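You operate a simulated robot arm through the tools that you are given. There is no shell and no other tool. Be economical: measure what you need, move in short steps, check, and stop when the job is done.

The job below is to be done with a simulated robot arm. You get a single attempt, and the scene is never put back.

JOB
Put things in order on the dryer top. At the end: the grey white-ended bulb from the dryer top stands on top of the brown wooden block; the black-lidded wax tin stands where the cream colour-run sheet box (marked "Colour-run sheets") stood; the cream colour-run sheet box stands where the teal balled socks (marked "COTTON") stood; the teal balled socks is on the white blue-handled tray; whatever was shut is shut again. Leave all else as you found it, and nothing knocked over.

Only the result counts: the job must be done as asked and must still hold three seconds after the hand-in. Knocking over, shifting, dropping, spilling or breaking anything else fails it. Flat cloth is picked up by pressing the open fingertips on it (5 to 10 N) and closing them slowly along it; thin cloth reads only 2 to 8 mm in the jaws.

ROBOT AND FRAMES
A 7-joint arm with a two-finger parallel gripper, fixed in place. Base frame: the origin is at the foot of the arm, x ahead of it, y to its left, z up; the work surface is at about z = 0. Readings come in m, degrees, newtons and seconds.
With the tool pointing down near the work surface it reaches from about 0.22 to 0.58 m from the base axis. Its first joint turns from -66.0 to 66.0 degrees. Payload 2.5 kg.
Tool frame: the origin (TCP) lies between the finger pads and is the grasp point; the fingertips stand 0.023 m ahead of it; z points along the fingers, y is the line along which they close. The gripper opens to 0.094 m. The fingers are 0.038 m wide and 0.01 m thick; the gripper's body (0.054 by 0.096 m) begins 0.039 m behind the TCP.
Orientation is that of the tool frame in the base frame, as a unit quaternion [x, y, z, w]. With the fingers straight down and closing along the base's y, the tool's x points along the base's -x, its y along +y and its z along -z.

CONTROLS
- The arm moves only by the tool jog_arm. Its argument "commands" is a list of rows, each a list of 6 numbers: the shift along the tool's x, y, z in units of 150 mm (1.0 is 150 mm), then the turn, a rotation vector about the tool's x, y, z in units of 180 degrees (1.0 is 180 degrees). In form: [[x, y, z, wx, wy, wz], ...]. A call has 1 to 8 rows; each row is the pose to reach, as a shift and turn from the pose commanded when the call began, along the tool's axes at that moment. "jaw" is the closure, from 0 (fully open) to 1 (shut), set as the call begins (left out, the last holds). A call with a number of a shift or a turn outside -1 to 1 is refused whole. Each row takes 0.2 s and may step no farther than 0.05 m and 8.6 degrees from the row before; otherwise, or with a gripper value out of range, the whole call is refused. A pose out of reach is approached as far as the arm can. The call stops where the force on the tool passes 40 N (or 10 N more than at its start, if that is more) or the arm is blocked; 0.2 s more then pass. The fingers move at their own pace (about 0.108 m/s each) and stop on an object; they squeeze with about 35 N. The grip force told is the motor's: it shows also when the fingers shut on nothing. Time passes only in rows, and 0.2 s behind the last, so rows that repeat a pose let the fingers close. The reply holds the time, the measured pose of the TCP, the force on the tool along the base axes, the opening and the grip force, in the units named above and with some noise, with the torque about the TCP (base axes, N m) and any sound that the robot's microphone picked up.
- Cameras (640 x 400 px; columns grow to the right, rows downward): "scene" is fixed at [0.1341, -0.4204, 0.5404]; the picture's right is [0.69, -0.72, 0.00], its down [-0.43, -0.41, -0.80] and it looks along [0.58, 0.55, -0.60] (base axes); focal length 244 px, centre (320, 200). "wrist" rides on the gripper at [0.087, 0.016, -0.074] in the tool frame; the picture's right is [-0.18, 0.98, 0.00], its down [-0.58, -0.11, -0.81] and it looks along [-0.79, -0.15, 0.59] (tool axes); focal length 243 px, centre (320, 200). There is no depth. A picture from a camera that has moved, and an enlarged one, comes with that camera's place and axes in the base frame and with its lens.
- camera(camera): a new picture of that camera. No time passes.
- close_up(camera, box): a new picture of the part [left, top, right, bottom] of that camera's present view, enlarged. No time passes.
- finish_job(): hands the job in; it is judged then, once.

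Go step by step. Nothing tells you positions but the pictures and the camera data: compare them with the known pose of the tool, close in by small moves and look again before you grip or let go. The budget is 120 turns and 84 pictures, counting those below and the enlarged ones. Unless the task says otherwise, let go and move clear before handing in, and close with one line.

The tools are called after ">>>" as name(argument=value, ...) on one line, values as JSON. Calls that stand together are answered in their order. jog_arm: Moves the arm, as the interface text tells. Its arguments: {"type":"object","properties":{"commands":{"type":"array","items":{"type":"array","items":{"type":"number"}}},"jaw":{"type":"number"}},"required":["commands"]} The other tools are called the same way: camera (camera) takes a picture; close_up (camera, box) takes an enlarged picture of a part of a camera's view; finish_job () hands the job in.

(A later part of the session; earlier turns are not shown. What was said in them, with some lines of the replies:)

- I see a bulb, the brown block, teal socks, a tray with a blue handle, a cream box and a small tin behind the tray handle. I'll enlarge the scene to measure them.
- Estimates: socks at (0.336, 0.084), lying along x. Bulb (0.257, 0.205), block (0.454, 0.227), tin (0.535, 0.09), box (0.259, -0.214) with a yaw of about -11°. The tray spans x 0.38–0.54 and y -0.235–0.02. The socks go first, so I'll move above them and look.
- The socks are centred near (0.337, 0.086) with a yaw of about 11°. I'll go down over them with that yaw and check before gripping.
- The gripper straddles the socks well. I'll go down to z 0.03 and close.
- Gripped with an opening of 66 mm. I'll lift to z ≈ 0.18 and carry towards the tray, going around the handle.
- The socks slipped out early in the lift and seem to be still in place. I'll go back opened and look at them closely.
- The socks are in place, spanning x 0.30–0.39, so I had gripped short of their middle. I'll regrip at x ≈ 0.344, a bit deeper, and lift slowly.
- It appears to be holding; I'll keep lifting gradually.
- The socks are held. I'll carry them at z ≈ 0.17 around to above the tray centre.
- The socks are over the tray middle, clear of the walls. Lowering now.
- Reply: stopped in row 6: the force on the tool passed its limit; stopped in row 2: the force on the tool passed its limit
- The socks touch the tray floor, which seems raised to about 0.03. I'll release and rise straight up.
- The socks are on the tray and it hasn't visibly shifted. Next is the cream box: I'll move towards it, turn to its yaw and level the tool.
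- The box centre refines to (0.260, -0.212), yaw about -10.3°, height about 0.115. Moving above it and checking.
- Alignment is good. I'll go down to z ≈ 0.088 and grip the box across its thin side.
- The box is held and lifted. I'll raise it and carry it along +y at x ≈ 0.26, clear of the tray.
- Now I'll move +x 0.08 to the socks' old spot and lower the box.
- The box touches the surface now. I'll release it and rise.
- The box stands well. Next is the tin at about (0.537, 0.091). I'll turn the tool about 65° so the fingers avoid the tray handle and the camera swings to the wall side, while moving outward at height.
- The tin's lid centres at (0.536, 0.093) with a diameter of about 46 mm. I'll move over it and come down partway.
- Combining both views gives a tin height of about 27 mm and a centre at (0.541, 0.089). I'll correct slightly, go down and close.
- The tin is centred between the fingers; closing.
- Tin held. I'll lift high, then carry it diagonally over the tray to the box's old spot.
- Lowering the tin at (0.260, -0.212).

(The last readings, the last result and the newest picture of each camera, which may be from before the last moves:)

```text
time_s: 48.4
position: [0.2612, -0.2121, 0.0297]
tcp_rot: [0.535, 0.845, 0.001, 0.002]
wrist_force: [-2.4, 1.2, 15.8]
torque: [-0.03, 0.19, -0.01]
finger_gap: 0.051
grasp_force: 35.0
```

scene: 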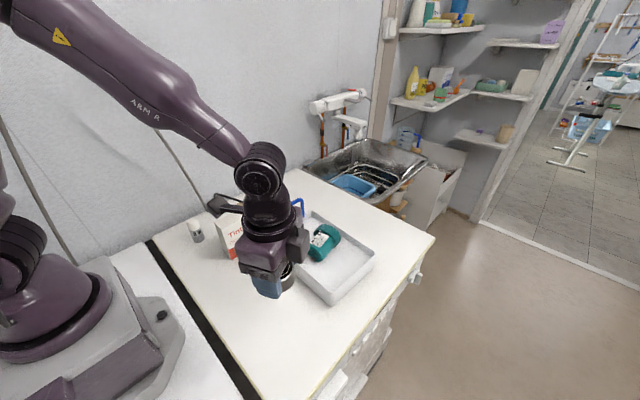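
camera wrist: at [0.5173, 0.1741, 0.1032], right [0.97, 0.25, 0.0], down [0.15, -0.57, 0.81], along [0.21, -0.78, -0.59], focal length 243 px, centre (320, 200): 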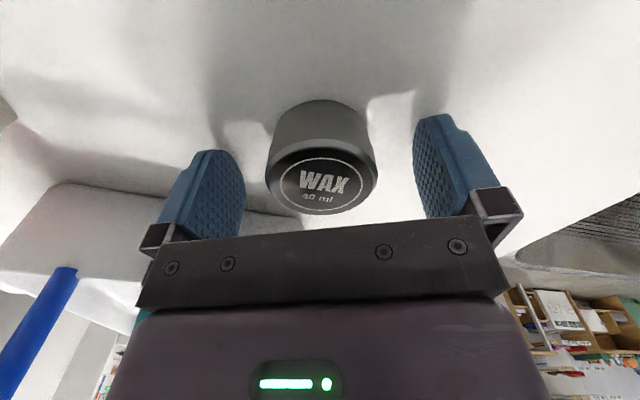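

The tin is in contact with the surface. Releasing and rising.

>>> jog_arm(commands=[[0, 0, -0.008, 0, 0, 0], [0, 0, -0.008, 0, 0, 0], [0, 0, -0.008, 0, 0, 0], [0, 0, -0.2, 0, 0, 0], [0, 0, -0.45, 0, 0, 0], [0, 0, -0.7, 0, 0, 0], [0, 0, -1.0, 0, 0, 0]], jaw=0)

>>> jog_arm(commands=[[0.1, 0.12, 0, 0, 0, -0.045], [0.2, 0.24, 0, 0, 0, -0.09], [0.3, 0.36, 0, 0, 0, -0.135], [0.4, 0.48, 0, 0, 0, -0.18], [0.5, 0.6, 0, 0, 0, -0.225], [0.6, 0.7, 0, 0, 0, -0.27], [0.6, 0.7, 0, 0, 0, -0.315], [0.6, 0.7, 0, 0, 0, -0.36]])

>>> camera(camera="scene")

```text
time_s: 50.0
position: [0.2592, -0.2125, 0.1795]
tcp_rot: [0.536, 0.844, 0.001, 0.001]
wrist_force: [0.5, -0.6, -0.9]
torque: [-0.02, 0.02, 0.0]
finger_gap: 0.0941
grasp_force: 0.0
```

```text
time_s: 51.8
position: [0.3141, -0.0862, 0.1791]
tcp_rot: [-0.003, 1.0, 0.0, 0.001]
wrist_force: [0.7, 0.2, 0.2]
torque: [0.01, 0.02, 0.03]
finger_gap: 0.094
grasp_force: 0.0
```

```text
46 pictures are left
```

scene: 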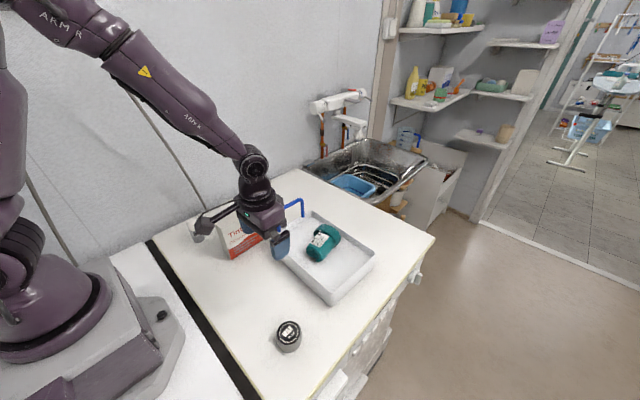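

The tin stands at the box's old spot. Next is the bulb, so I'll move over to it at height.

>>> jog_arm(commands=[[0.1, 0.15, -0.1, 0, 0, 0], [0.2, 0.4, -0.2, 0, 0, 0], [0.3, 0.65, -0.2, 0, 0, 0], [0.38, 0.9, -0.2, 0, 0, 0], [0.38, 0.97, -0.2, 0, 0, 0]])

>>> jog_arm(commands=[[0, 0.25, 0, 0, 0, 0], [0, 0.5, 0, 0, 0, 0], [0, 0.75, 0, 0, 0, 0], [0, 0.97, 0, 0, 0, 0], [0, 0.97, 0, 0, 0, 0]])

>>> camera(camera="wrist")

>>> close_up(camera="scene", box=[160, 170, 288, 250])

```text
time_s: 53.0
position: [0.2593, 0.0606, 0.2098]
tcp_rot: [0.0, 1.0, 0.0, 0.0]
wrist_force: [-0.8, 0.3, -0.5]
torque: [-0.02, 0.0, -0.04]
finger_gap: 0.094
grasp_force: 0.0
```

```text
time_s: 54.2
position: [0.2554, 0.2033, 0.2063]
tcp_rot: [-0.001, 1.0, 0.0, 0.001]
wrist_force: [-0.6, -0.1, -0.2]
torque: [0.02, 0.05, -0.03]
finger_gap: 0.0938
grasp_force: 0.1
```

```text
45 pictures are left
camera wrist: at [0.1699, 0.2212, 0.2813], right [0.18, 0.98, 0.0], down [0.58, -0.11, 0.81], along [0.79, -0.15, -0.59], focal length 243 px, centre (320, 200)
```

wrist: 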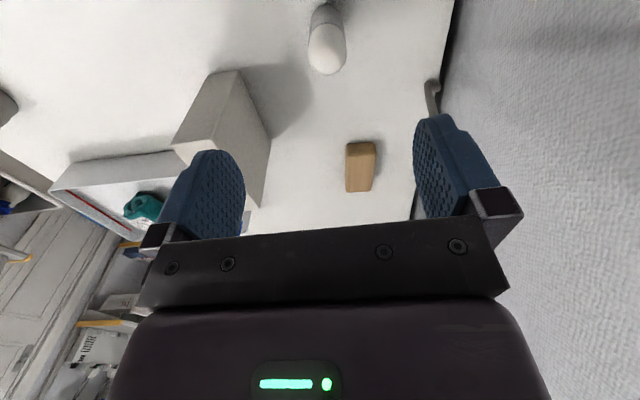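

```text
5.00 times, centred on (224, 210) of scene
camera zoom: at [0.1341, -0.4204, 0.5404], right [0.69, -0.72, 0.0], down [-0.43, -0.41, -0.8], along [0.58, 0.55, -0.6], focal length 1219 px, centre (800, 150)
```

zoom: 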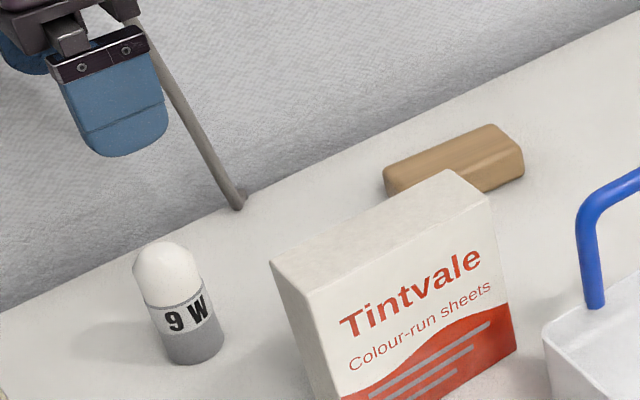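

The bulb is at (0.2585, 0.2095). Both views agree, so I'll go down around it.

>>> jog_arm(commands=[[-0.01, 0.03, 0.25, 0, 0, 0], [-0.01, 0.03, 0.5, 0, 0, 0], [-0.01, 0.03, 0.7, 0, 0, 0], [-0.01, 0.03, 0.7, 0, 0, 0]])

>>> camera(camera="wrist")

>>> close_up(camera="scene", box=[150, 180, 278, 260])

```text
time_s: 55.2
position: [0.2582, 0.2113, 0.1047]
tcp_rot: [-0.002, 1.0, 0.0, 0.002]
wrist_force: [0.5, 0.5, 0.6]
torque: [0.01, 0.01, 0.02]
finger_gap: 0.094
grasp_force: 0.0
```

```text
43 pictures are left
camera wrist: at [0.1715, 0.2267, 0.1786], right [0.18, 0.98, 0.0], down [0.58, -0.11, 0.81], along [0.79, -0.15, -0.59], focal length 243 px, centre (320, 200)
```

wrist: 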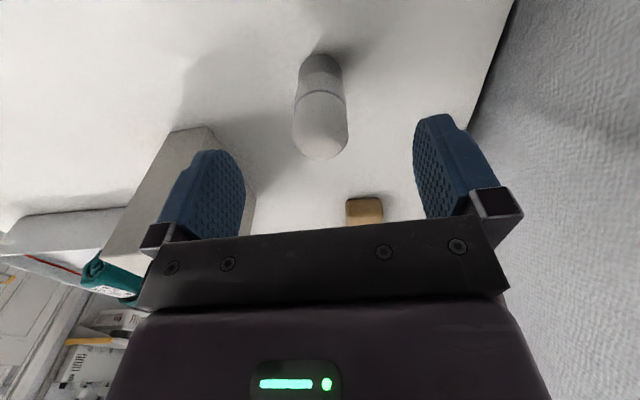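

```text
5.00 times, centred on (214, 220) of scene
camera zoom: at [0.1341, -0.4204, 0.5404], right [0.69, -0.72, 0.0], down [-0.43, -0.41, -0.8], along [0.58, 0.55, -0.6], focal length 1219 px, centre (850, 100)
```

zoom: 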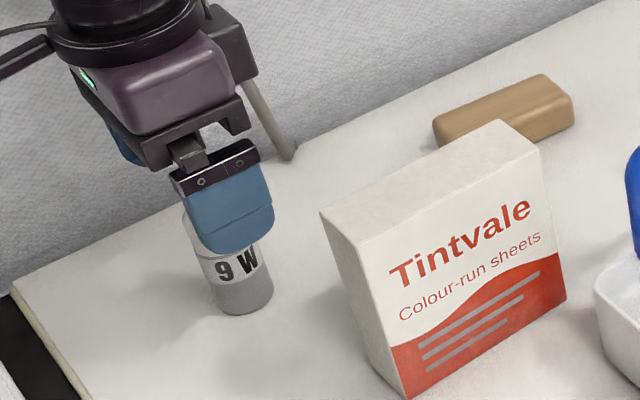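

Well centred; down to z ≈ 0.047 and close.

>>> jog_arm(commands=[[0, 0, 0.15, 0, 0, 0], [0, 0, 0.3, 0, 0, 0], [0, 0, 0.38, 0, 0, 0], [0, 0, 0.38, 0, 0, 0]])

>>> jog_arm(commands=[[0, 0, 0, 0, 0, 0], [0, 0, 0, 0, 0, 0], [0, 0, 0, 0, 0, 0], [0, 0, 0, 0, 0, 0], [0, 0, 0, 0, 0, 0], [0, 0, 0, 0, 0, 0]], jaw=1)

>>> jog_arm(commands=[[0, 0, -0.03, 0, 0, 0], [0, 0, -0.08, 0, 0, 0], [0, 0, -0.15, 0, 0, 0], [0, 0, -0.25, 0, 0, 0], [0, 0, -0.4, 0, 0, 0], [0, 0, -0.55, 0, 0, 0]])

>>> close_up(camera="scene", box=[150, 170, 278, 250])

>>> close_up(camera="wrist", box=[240, 60, 480, 240])

```text
time_s: 56.2
position: [0.2606, 0.209, 0.0463]
tcp_rot: [0.0, 1.0, 0.001, 0.001]
wrist_force: [-0.8, 0.4, -0.4]
torque: [-0.01, 0.0, 0.02]
finger_gap: 0.0938
grasp_force: 0.1
```

```text
time_s: 57.6
position: [0.261, 0.21, 0.0475]
tcp_rot: [-0.001, 1.0, 0.0, 0.0]
wrist_force: [-0.7, -1.3, 1.0]
torque: [0.02, 0.01, 0.01]
finger_gap: 0.0311
grasp_force: 34.9
```

```text
time_s: 59.0
position: [0.2596, 0.2091, 0.1288]
tcp_rot: [-0.001, 1.0, 0.0, 0.001]
wrist_force: [-1.6, 0.3, 0.0]
torque: [0.04, -0.02, 0.04]
finger_gap: 0.0309
grasp_force: 34.9
```

```text
5.00 times, centred on (214, 210) of scene
camera zoom: at [0.1341, -0.4204, 0.5405], right [0.69, -0.72, 0.0], down [-0.43, -0.41, -0.8], along [0.58, 0.55, -0.6], focal length 1219 px, centre (850, 150)
```

zoom: 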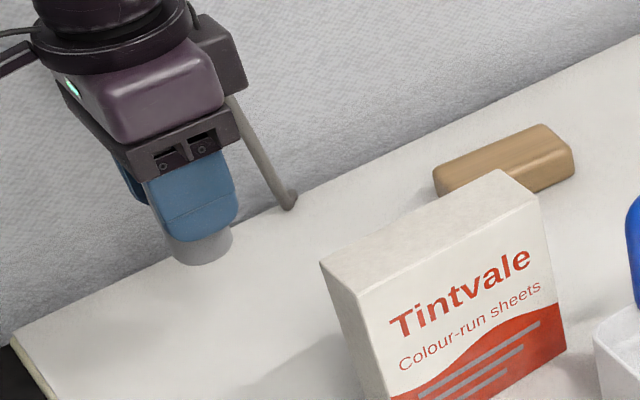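

```text
2.22 times, centred on (360, 150) of wrist
camera zoom: at [0.173, 0.2261, 0.2036], right [0.18, 0.98, 0.0], down [0.58, -0.11, 0.81], along [0.79, -0.15, -0.59], focal length 539 px, centre (231, 311)
```

zoom: 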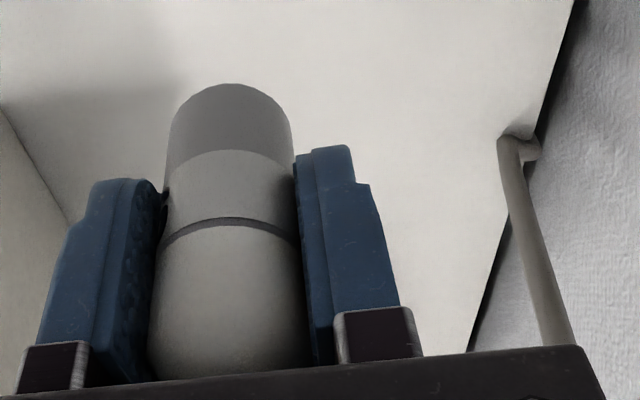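

The bulb is held upright. I'll move toward the block and look from there with the wrist camera.

>>> jog_arm(commands=[[-0.15, 0.02, -0.1, 0, 0, 0], [-0.35, 0.04, -0.2, 0, 0, 0], [-0.55, 0.06, -0.2, 0, 0, 0], [-0.7, 0.08, -0.2, 0, 0, 0], [-0.7, 0.08, -0.2, 0, 0, 0]])

>>> camera(camera="wrist")

>>> close_up(camera="scene", box=[200, 160, 300, 230])

```text
time_s: 60.2
position: [0.3662, 0.222, 0.1613]
tcp_rot: [-0.002, 1.0, -0.001, 0.001]
wrist_force: [-0.3, 0.3, -0.1]
torque: [-0.02, -0.03, 0.0]
finger_gap: 0.0309
grasp_force: 35.3
```

```text
39 pictures are left
camera wrist: at [0.2802, 0.2393, 0.2352], right [0.18, 0.98, 0.0], down [0.58, -0.11, 0.81], along [0.79, -0.15, -0.59], focal length 243 px, centre (320, 200)
```

wrist: 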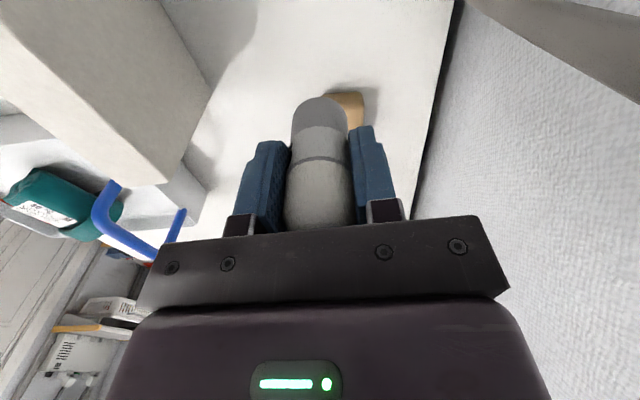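

```text
5.71 times, centred on (250, 195) of scene
camera zoom: at [0.1341, -0.4204, 0.5405], right [0.69, -0.72, 0.0], down [-0.43, -0.41, -0.8], along [0.58, 0.55, -0.6], focal length 1394 px, centre (720, 229)
```

zoom: 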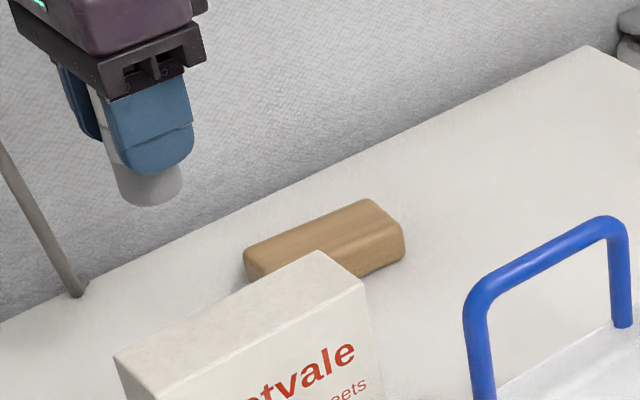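

The block's top centre works out at about (0.459, 0.227), with its height around 22 mm. I'll move over it, drop partway and check.

>>> jog_arm(commands=[[-0.15, 0.01, 0, 0, 0, 0], [-0.35, 0.02, 0, 0, 0, 0], [-0.52, 0.035, 0, 0, 0, 0], [-0.62, 0.035, 0.1, 0, 0, 0], [-0.62, 0.035, 0.3, 0, 0, 0], [-0.62, 0.035, 0.45, 0, 0, 0], [-0.62, 0.035, 0.45, 0, 0, 0]])

>>> close_up(camera="scene", box=[210, 160, 290, 220])

>>> camera(camera="wrist")

```text
time_s: 61.8
position: [0.4578, 0.228, 0.0913]
tcp_rot: [-0.001, 1.0, 0.0, 0.001]
wrist_force: [-0.3, 0.4, -0.5]
torque: [0.03, -0.01, -0.01]
finger_gap: 0.0308
grasp_force: 35.3
```

```text
6.67 times, centred on (250, 190) of scene
camera zoom: at [0.1341, -0.4204, 0.5405], right [0.69, -0.72, 0.0], down [-0.43, -0.41, -0.8], along [0.58, 0.55, -0.6], focal length 1626 px, centre (787, 267)
```

zoom: 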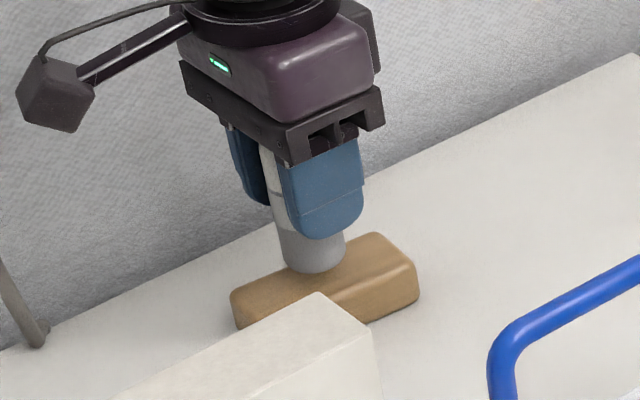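

```text
36 pictures are left
camera wrist: at [0.3713, 0.2445, 0.166], right [0.18, 0.98, 0.0], down [0.58, -0.11, 0.81], along [0.79, -0.15, -0.59], focal length 243 px, centre (320, 200)
```

wrist: 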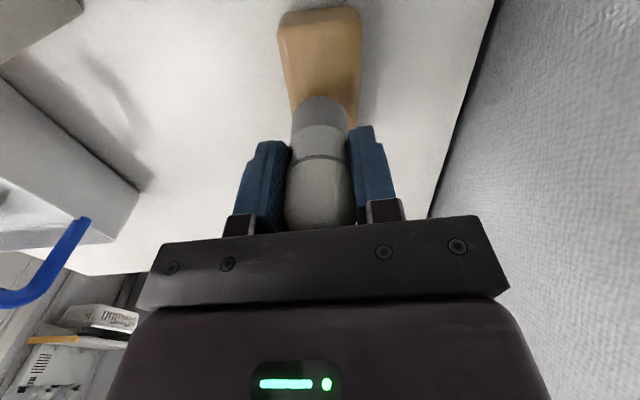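

The bulb is well above the block; shifting 5 mm further along x centres it better. Lowering gently.

>>> jog_arm(commands=[[-0.033, 0, 0, 0, 0, 0], [-0.033, 0, 0.06, 0, 0, 0], [-0.033, 0, 0.1, 0, 0, 0], [-0.033, 0, 0.12, 0, 0, 0], [-0.033, 0, 0.12, 0, 0, 0]])

>>> close_up(camera="scene", box=[210, 160, 290, 220])

```text
time_s: 63.0
position: [0.4648, 0.2271, 0.0757]
tcp_rot: [0.0, 1.0, 0.002, 0.005]
wrist_force: [-2.1, -1.3, 26.1]
torque: [0.09, 0.07, 0.1]
finger_gap: 0.031
grasp_force: 35.0
```

```text
6.67 times, centred on (250, 190) of scene
camera zoom: at [0.1339, -0.4205, 0.5404], right [0.69, -0.72, 0.0], down [-0.43, -0.41, -0.8], along [0.58, 0.55, -0.6], focal length 1626 px, centre (787, 267)
```

zoom: 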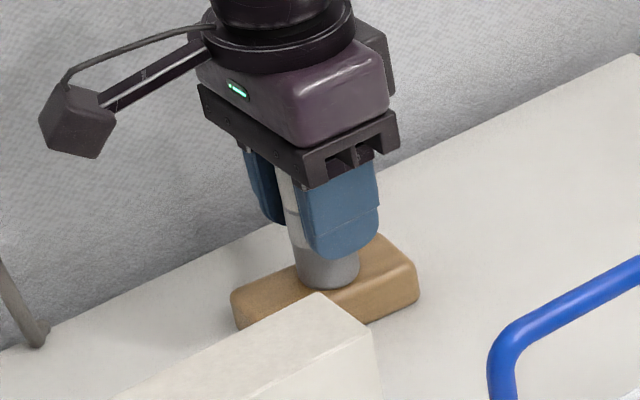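

In contact with 26 N; I'll relieve the press before releasing.

>>> jog_arm(commands=[[0, 0, -0.006, 0, 0, 0], [0, 0, -0.012, 0, 0, 0], [0, 0, -0.012, 0, 0, 0]])

```text
time_s: 63.8
position: [0.4621, 0.2271, 0.074]
tcp_rot: [-0.001, 1.0, 0.0, 0.001]
wrist_force: [3.0, 0.9, 8.5]
torque: [0.15, -0.25, 0.01]
finger_gap: 0.0304
grasp_force: 34.7
```

>>> jog_arm(commands=[[0, 0, -0.004, 0, 0, 0], [0, 0, -0.004, 0, 0, 0]])

>>> close_up(camera="scene", box=[210, 160, 290, 220])

```text
time_s: 64.4
position: [0.4617, 0.226, 0.0753]
tcp_rot: [0.0, 1.0, -0.001, -0.001]
wrist_force: [-0.4, 0.3, -1.2]
torque: [-0.06, -0.04, 0.04]
finger_gap: 0.0305
grasp_force: 34.4
```

```text
6.67 times, centred on (250, 190) of scene
camera zoom: at [0.1341, -0.4204, 0.5405], right [0.69, -0.72, 0.0], down [-0.43, -0.41, -0.8], along [0.58, 0.55, -0.6], focal length 1626 px, centre (787, 267)
```

zoom: 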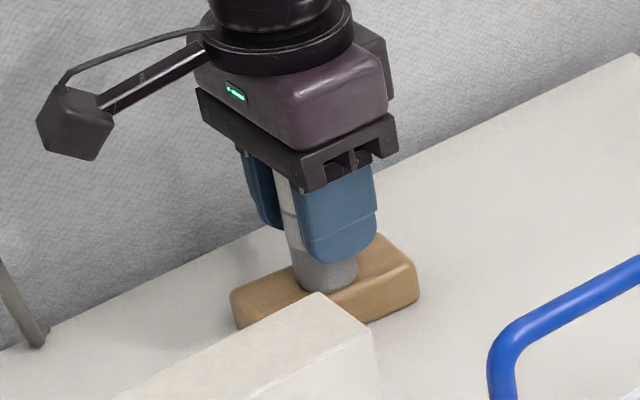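

The bulb rests essentially on the block. Releasing, then rising straight up.

>>> jog_arm(commands=[[0, 0, 0, 0, 0, 0], [0, 0, 0, 0, 0, 0], [0, 0, 0, 0, 0, 0], [0, 0, -0.15, 0, 0, 0], [0, 0, -0.4, 0, 0, 0], [0, 0, -0.65, 0, 0, 0], [0, 0, -0.9, 0, 0, 0], [0, 0, -1.0, 0, 0, 0]], jaw=0)

>>> close_up(camera="scene", box=[200, 150, 296, 222])

>>> camera(camera="wrist")

>>> camera(camera="scene")

```text
time_s: 66.2
position: [0.4634, 0.2258, 0.228]
tcp_rot: [0.0, 1.0, 0.0, 0.001]
wrist_force: [-0.5, -0.3, 0.4]
torque: [0.02, 0.02, 0.0]
finger_gap: 0.094
grasp_force: 0.0
```

```text
5.56 times, centred on (248, 186) of scene
camera zoom: at [0.1341, -0.4204, 0.5404], right [0.69, -0.72, 0.0], down [-0.43, -0.41, -0.8], along [0.58, 0.55, -0.6], focal length 1355 px, centre (720, 278)
```

zoom: 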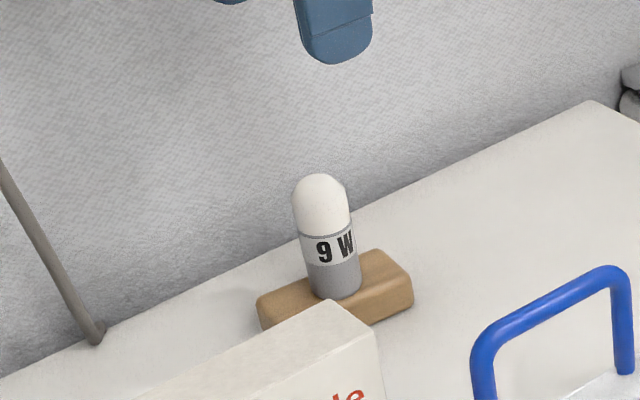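

```text
32 pictures are left
camera wrist: at [0.3771, 0.2433, 0.3025], right [0.18, 0.98, 0.0], down [0.58, -0.11, 0.81], along [0.79, -0.15, -0.59], focal length 243 px, centre (320, 200)
```

wrist: 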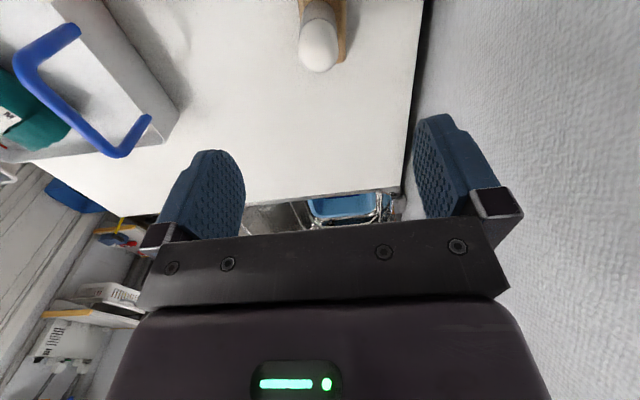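

```text
31 pictures are left
```

scene: 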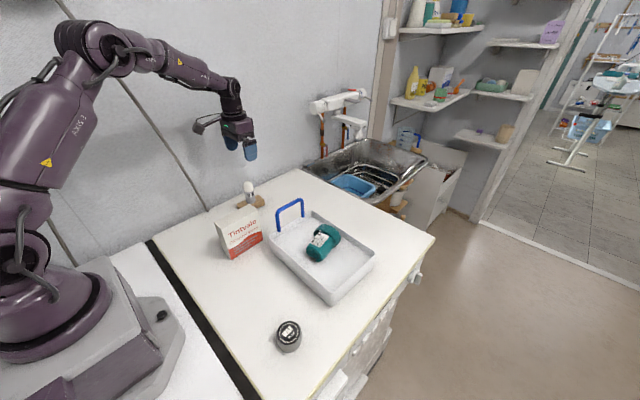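

All four items are in place: bulb upright on the block, tin on the box's old spot, box on the socks' old spot, socks on the tray. The tray looks undisturbed, nothing was opened, and the gripper is empty and clear.

>>> finish_job()

```text
The job is handed in.
```

I've handed in the job with the bulb, tin, box and socks all placed as asked. The socks slipped once on the first lift and stayed in place, so I regripped them. Nothing else was visibly moved or knocked over.
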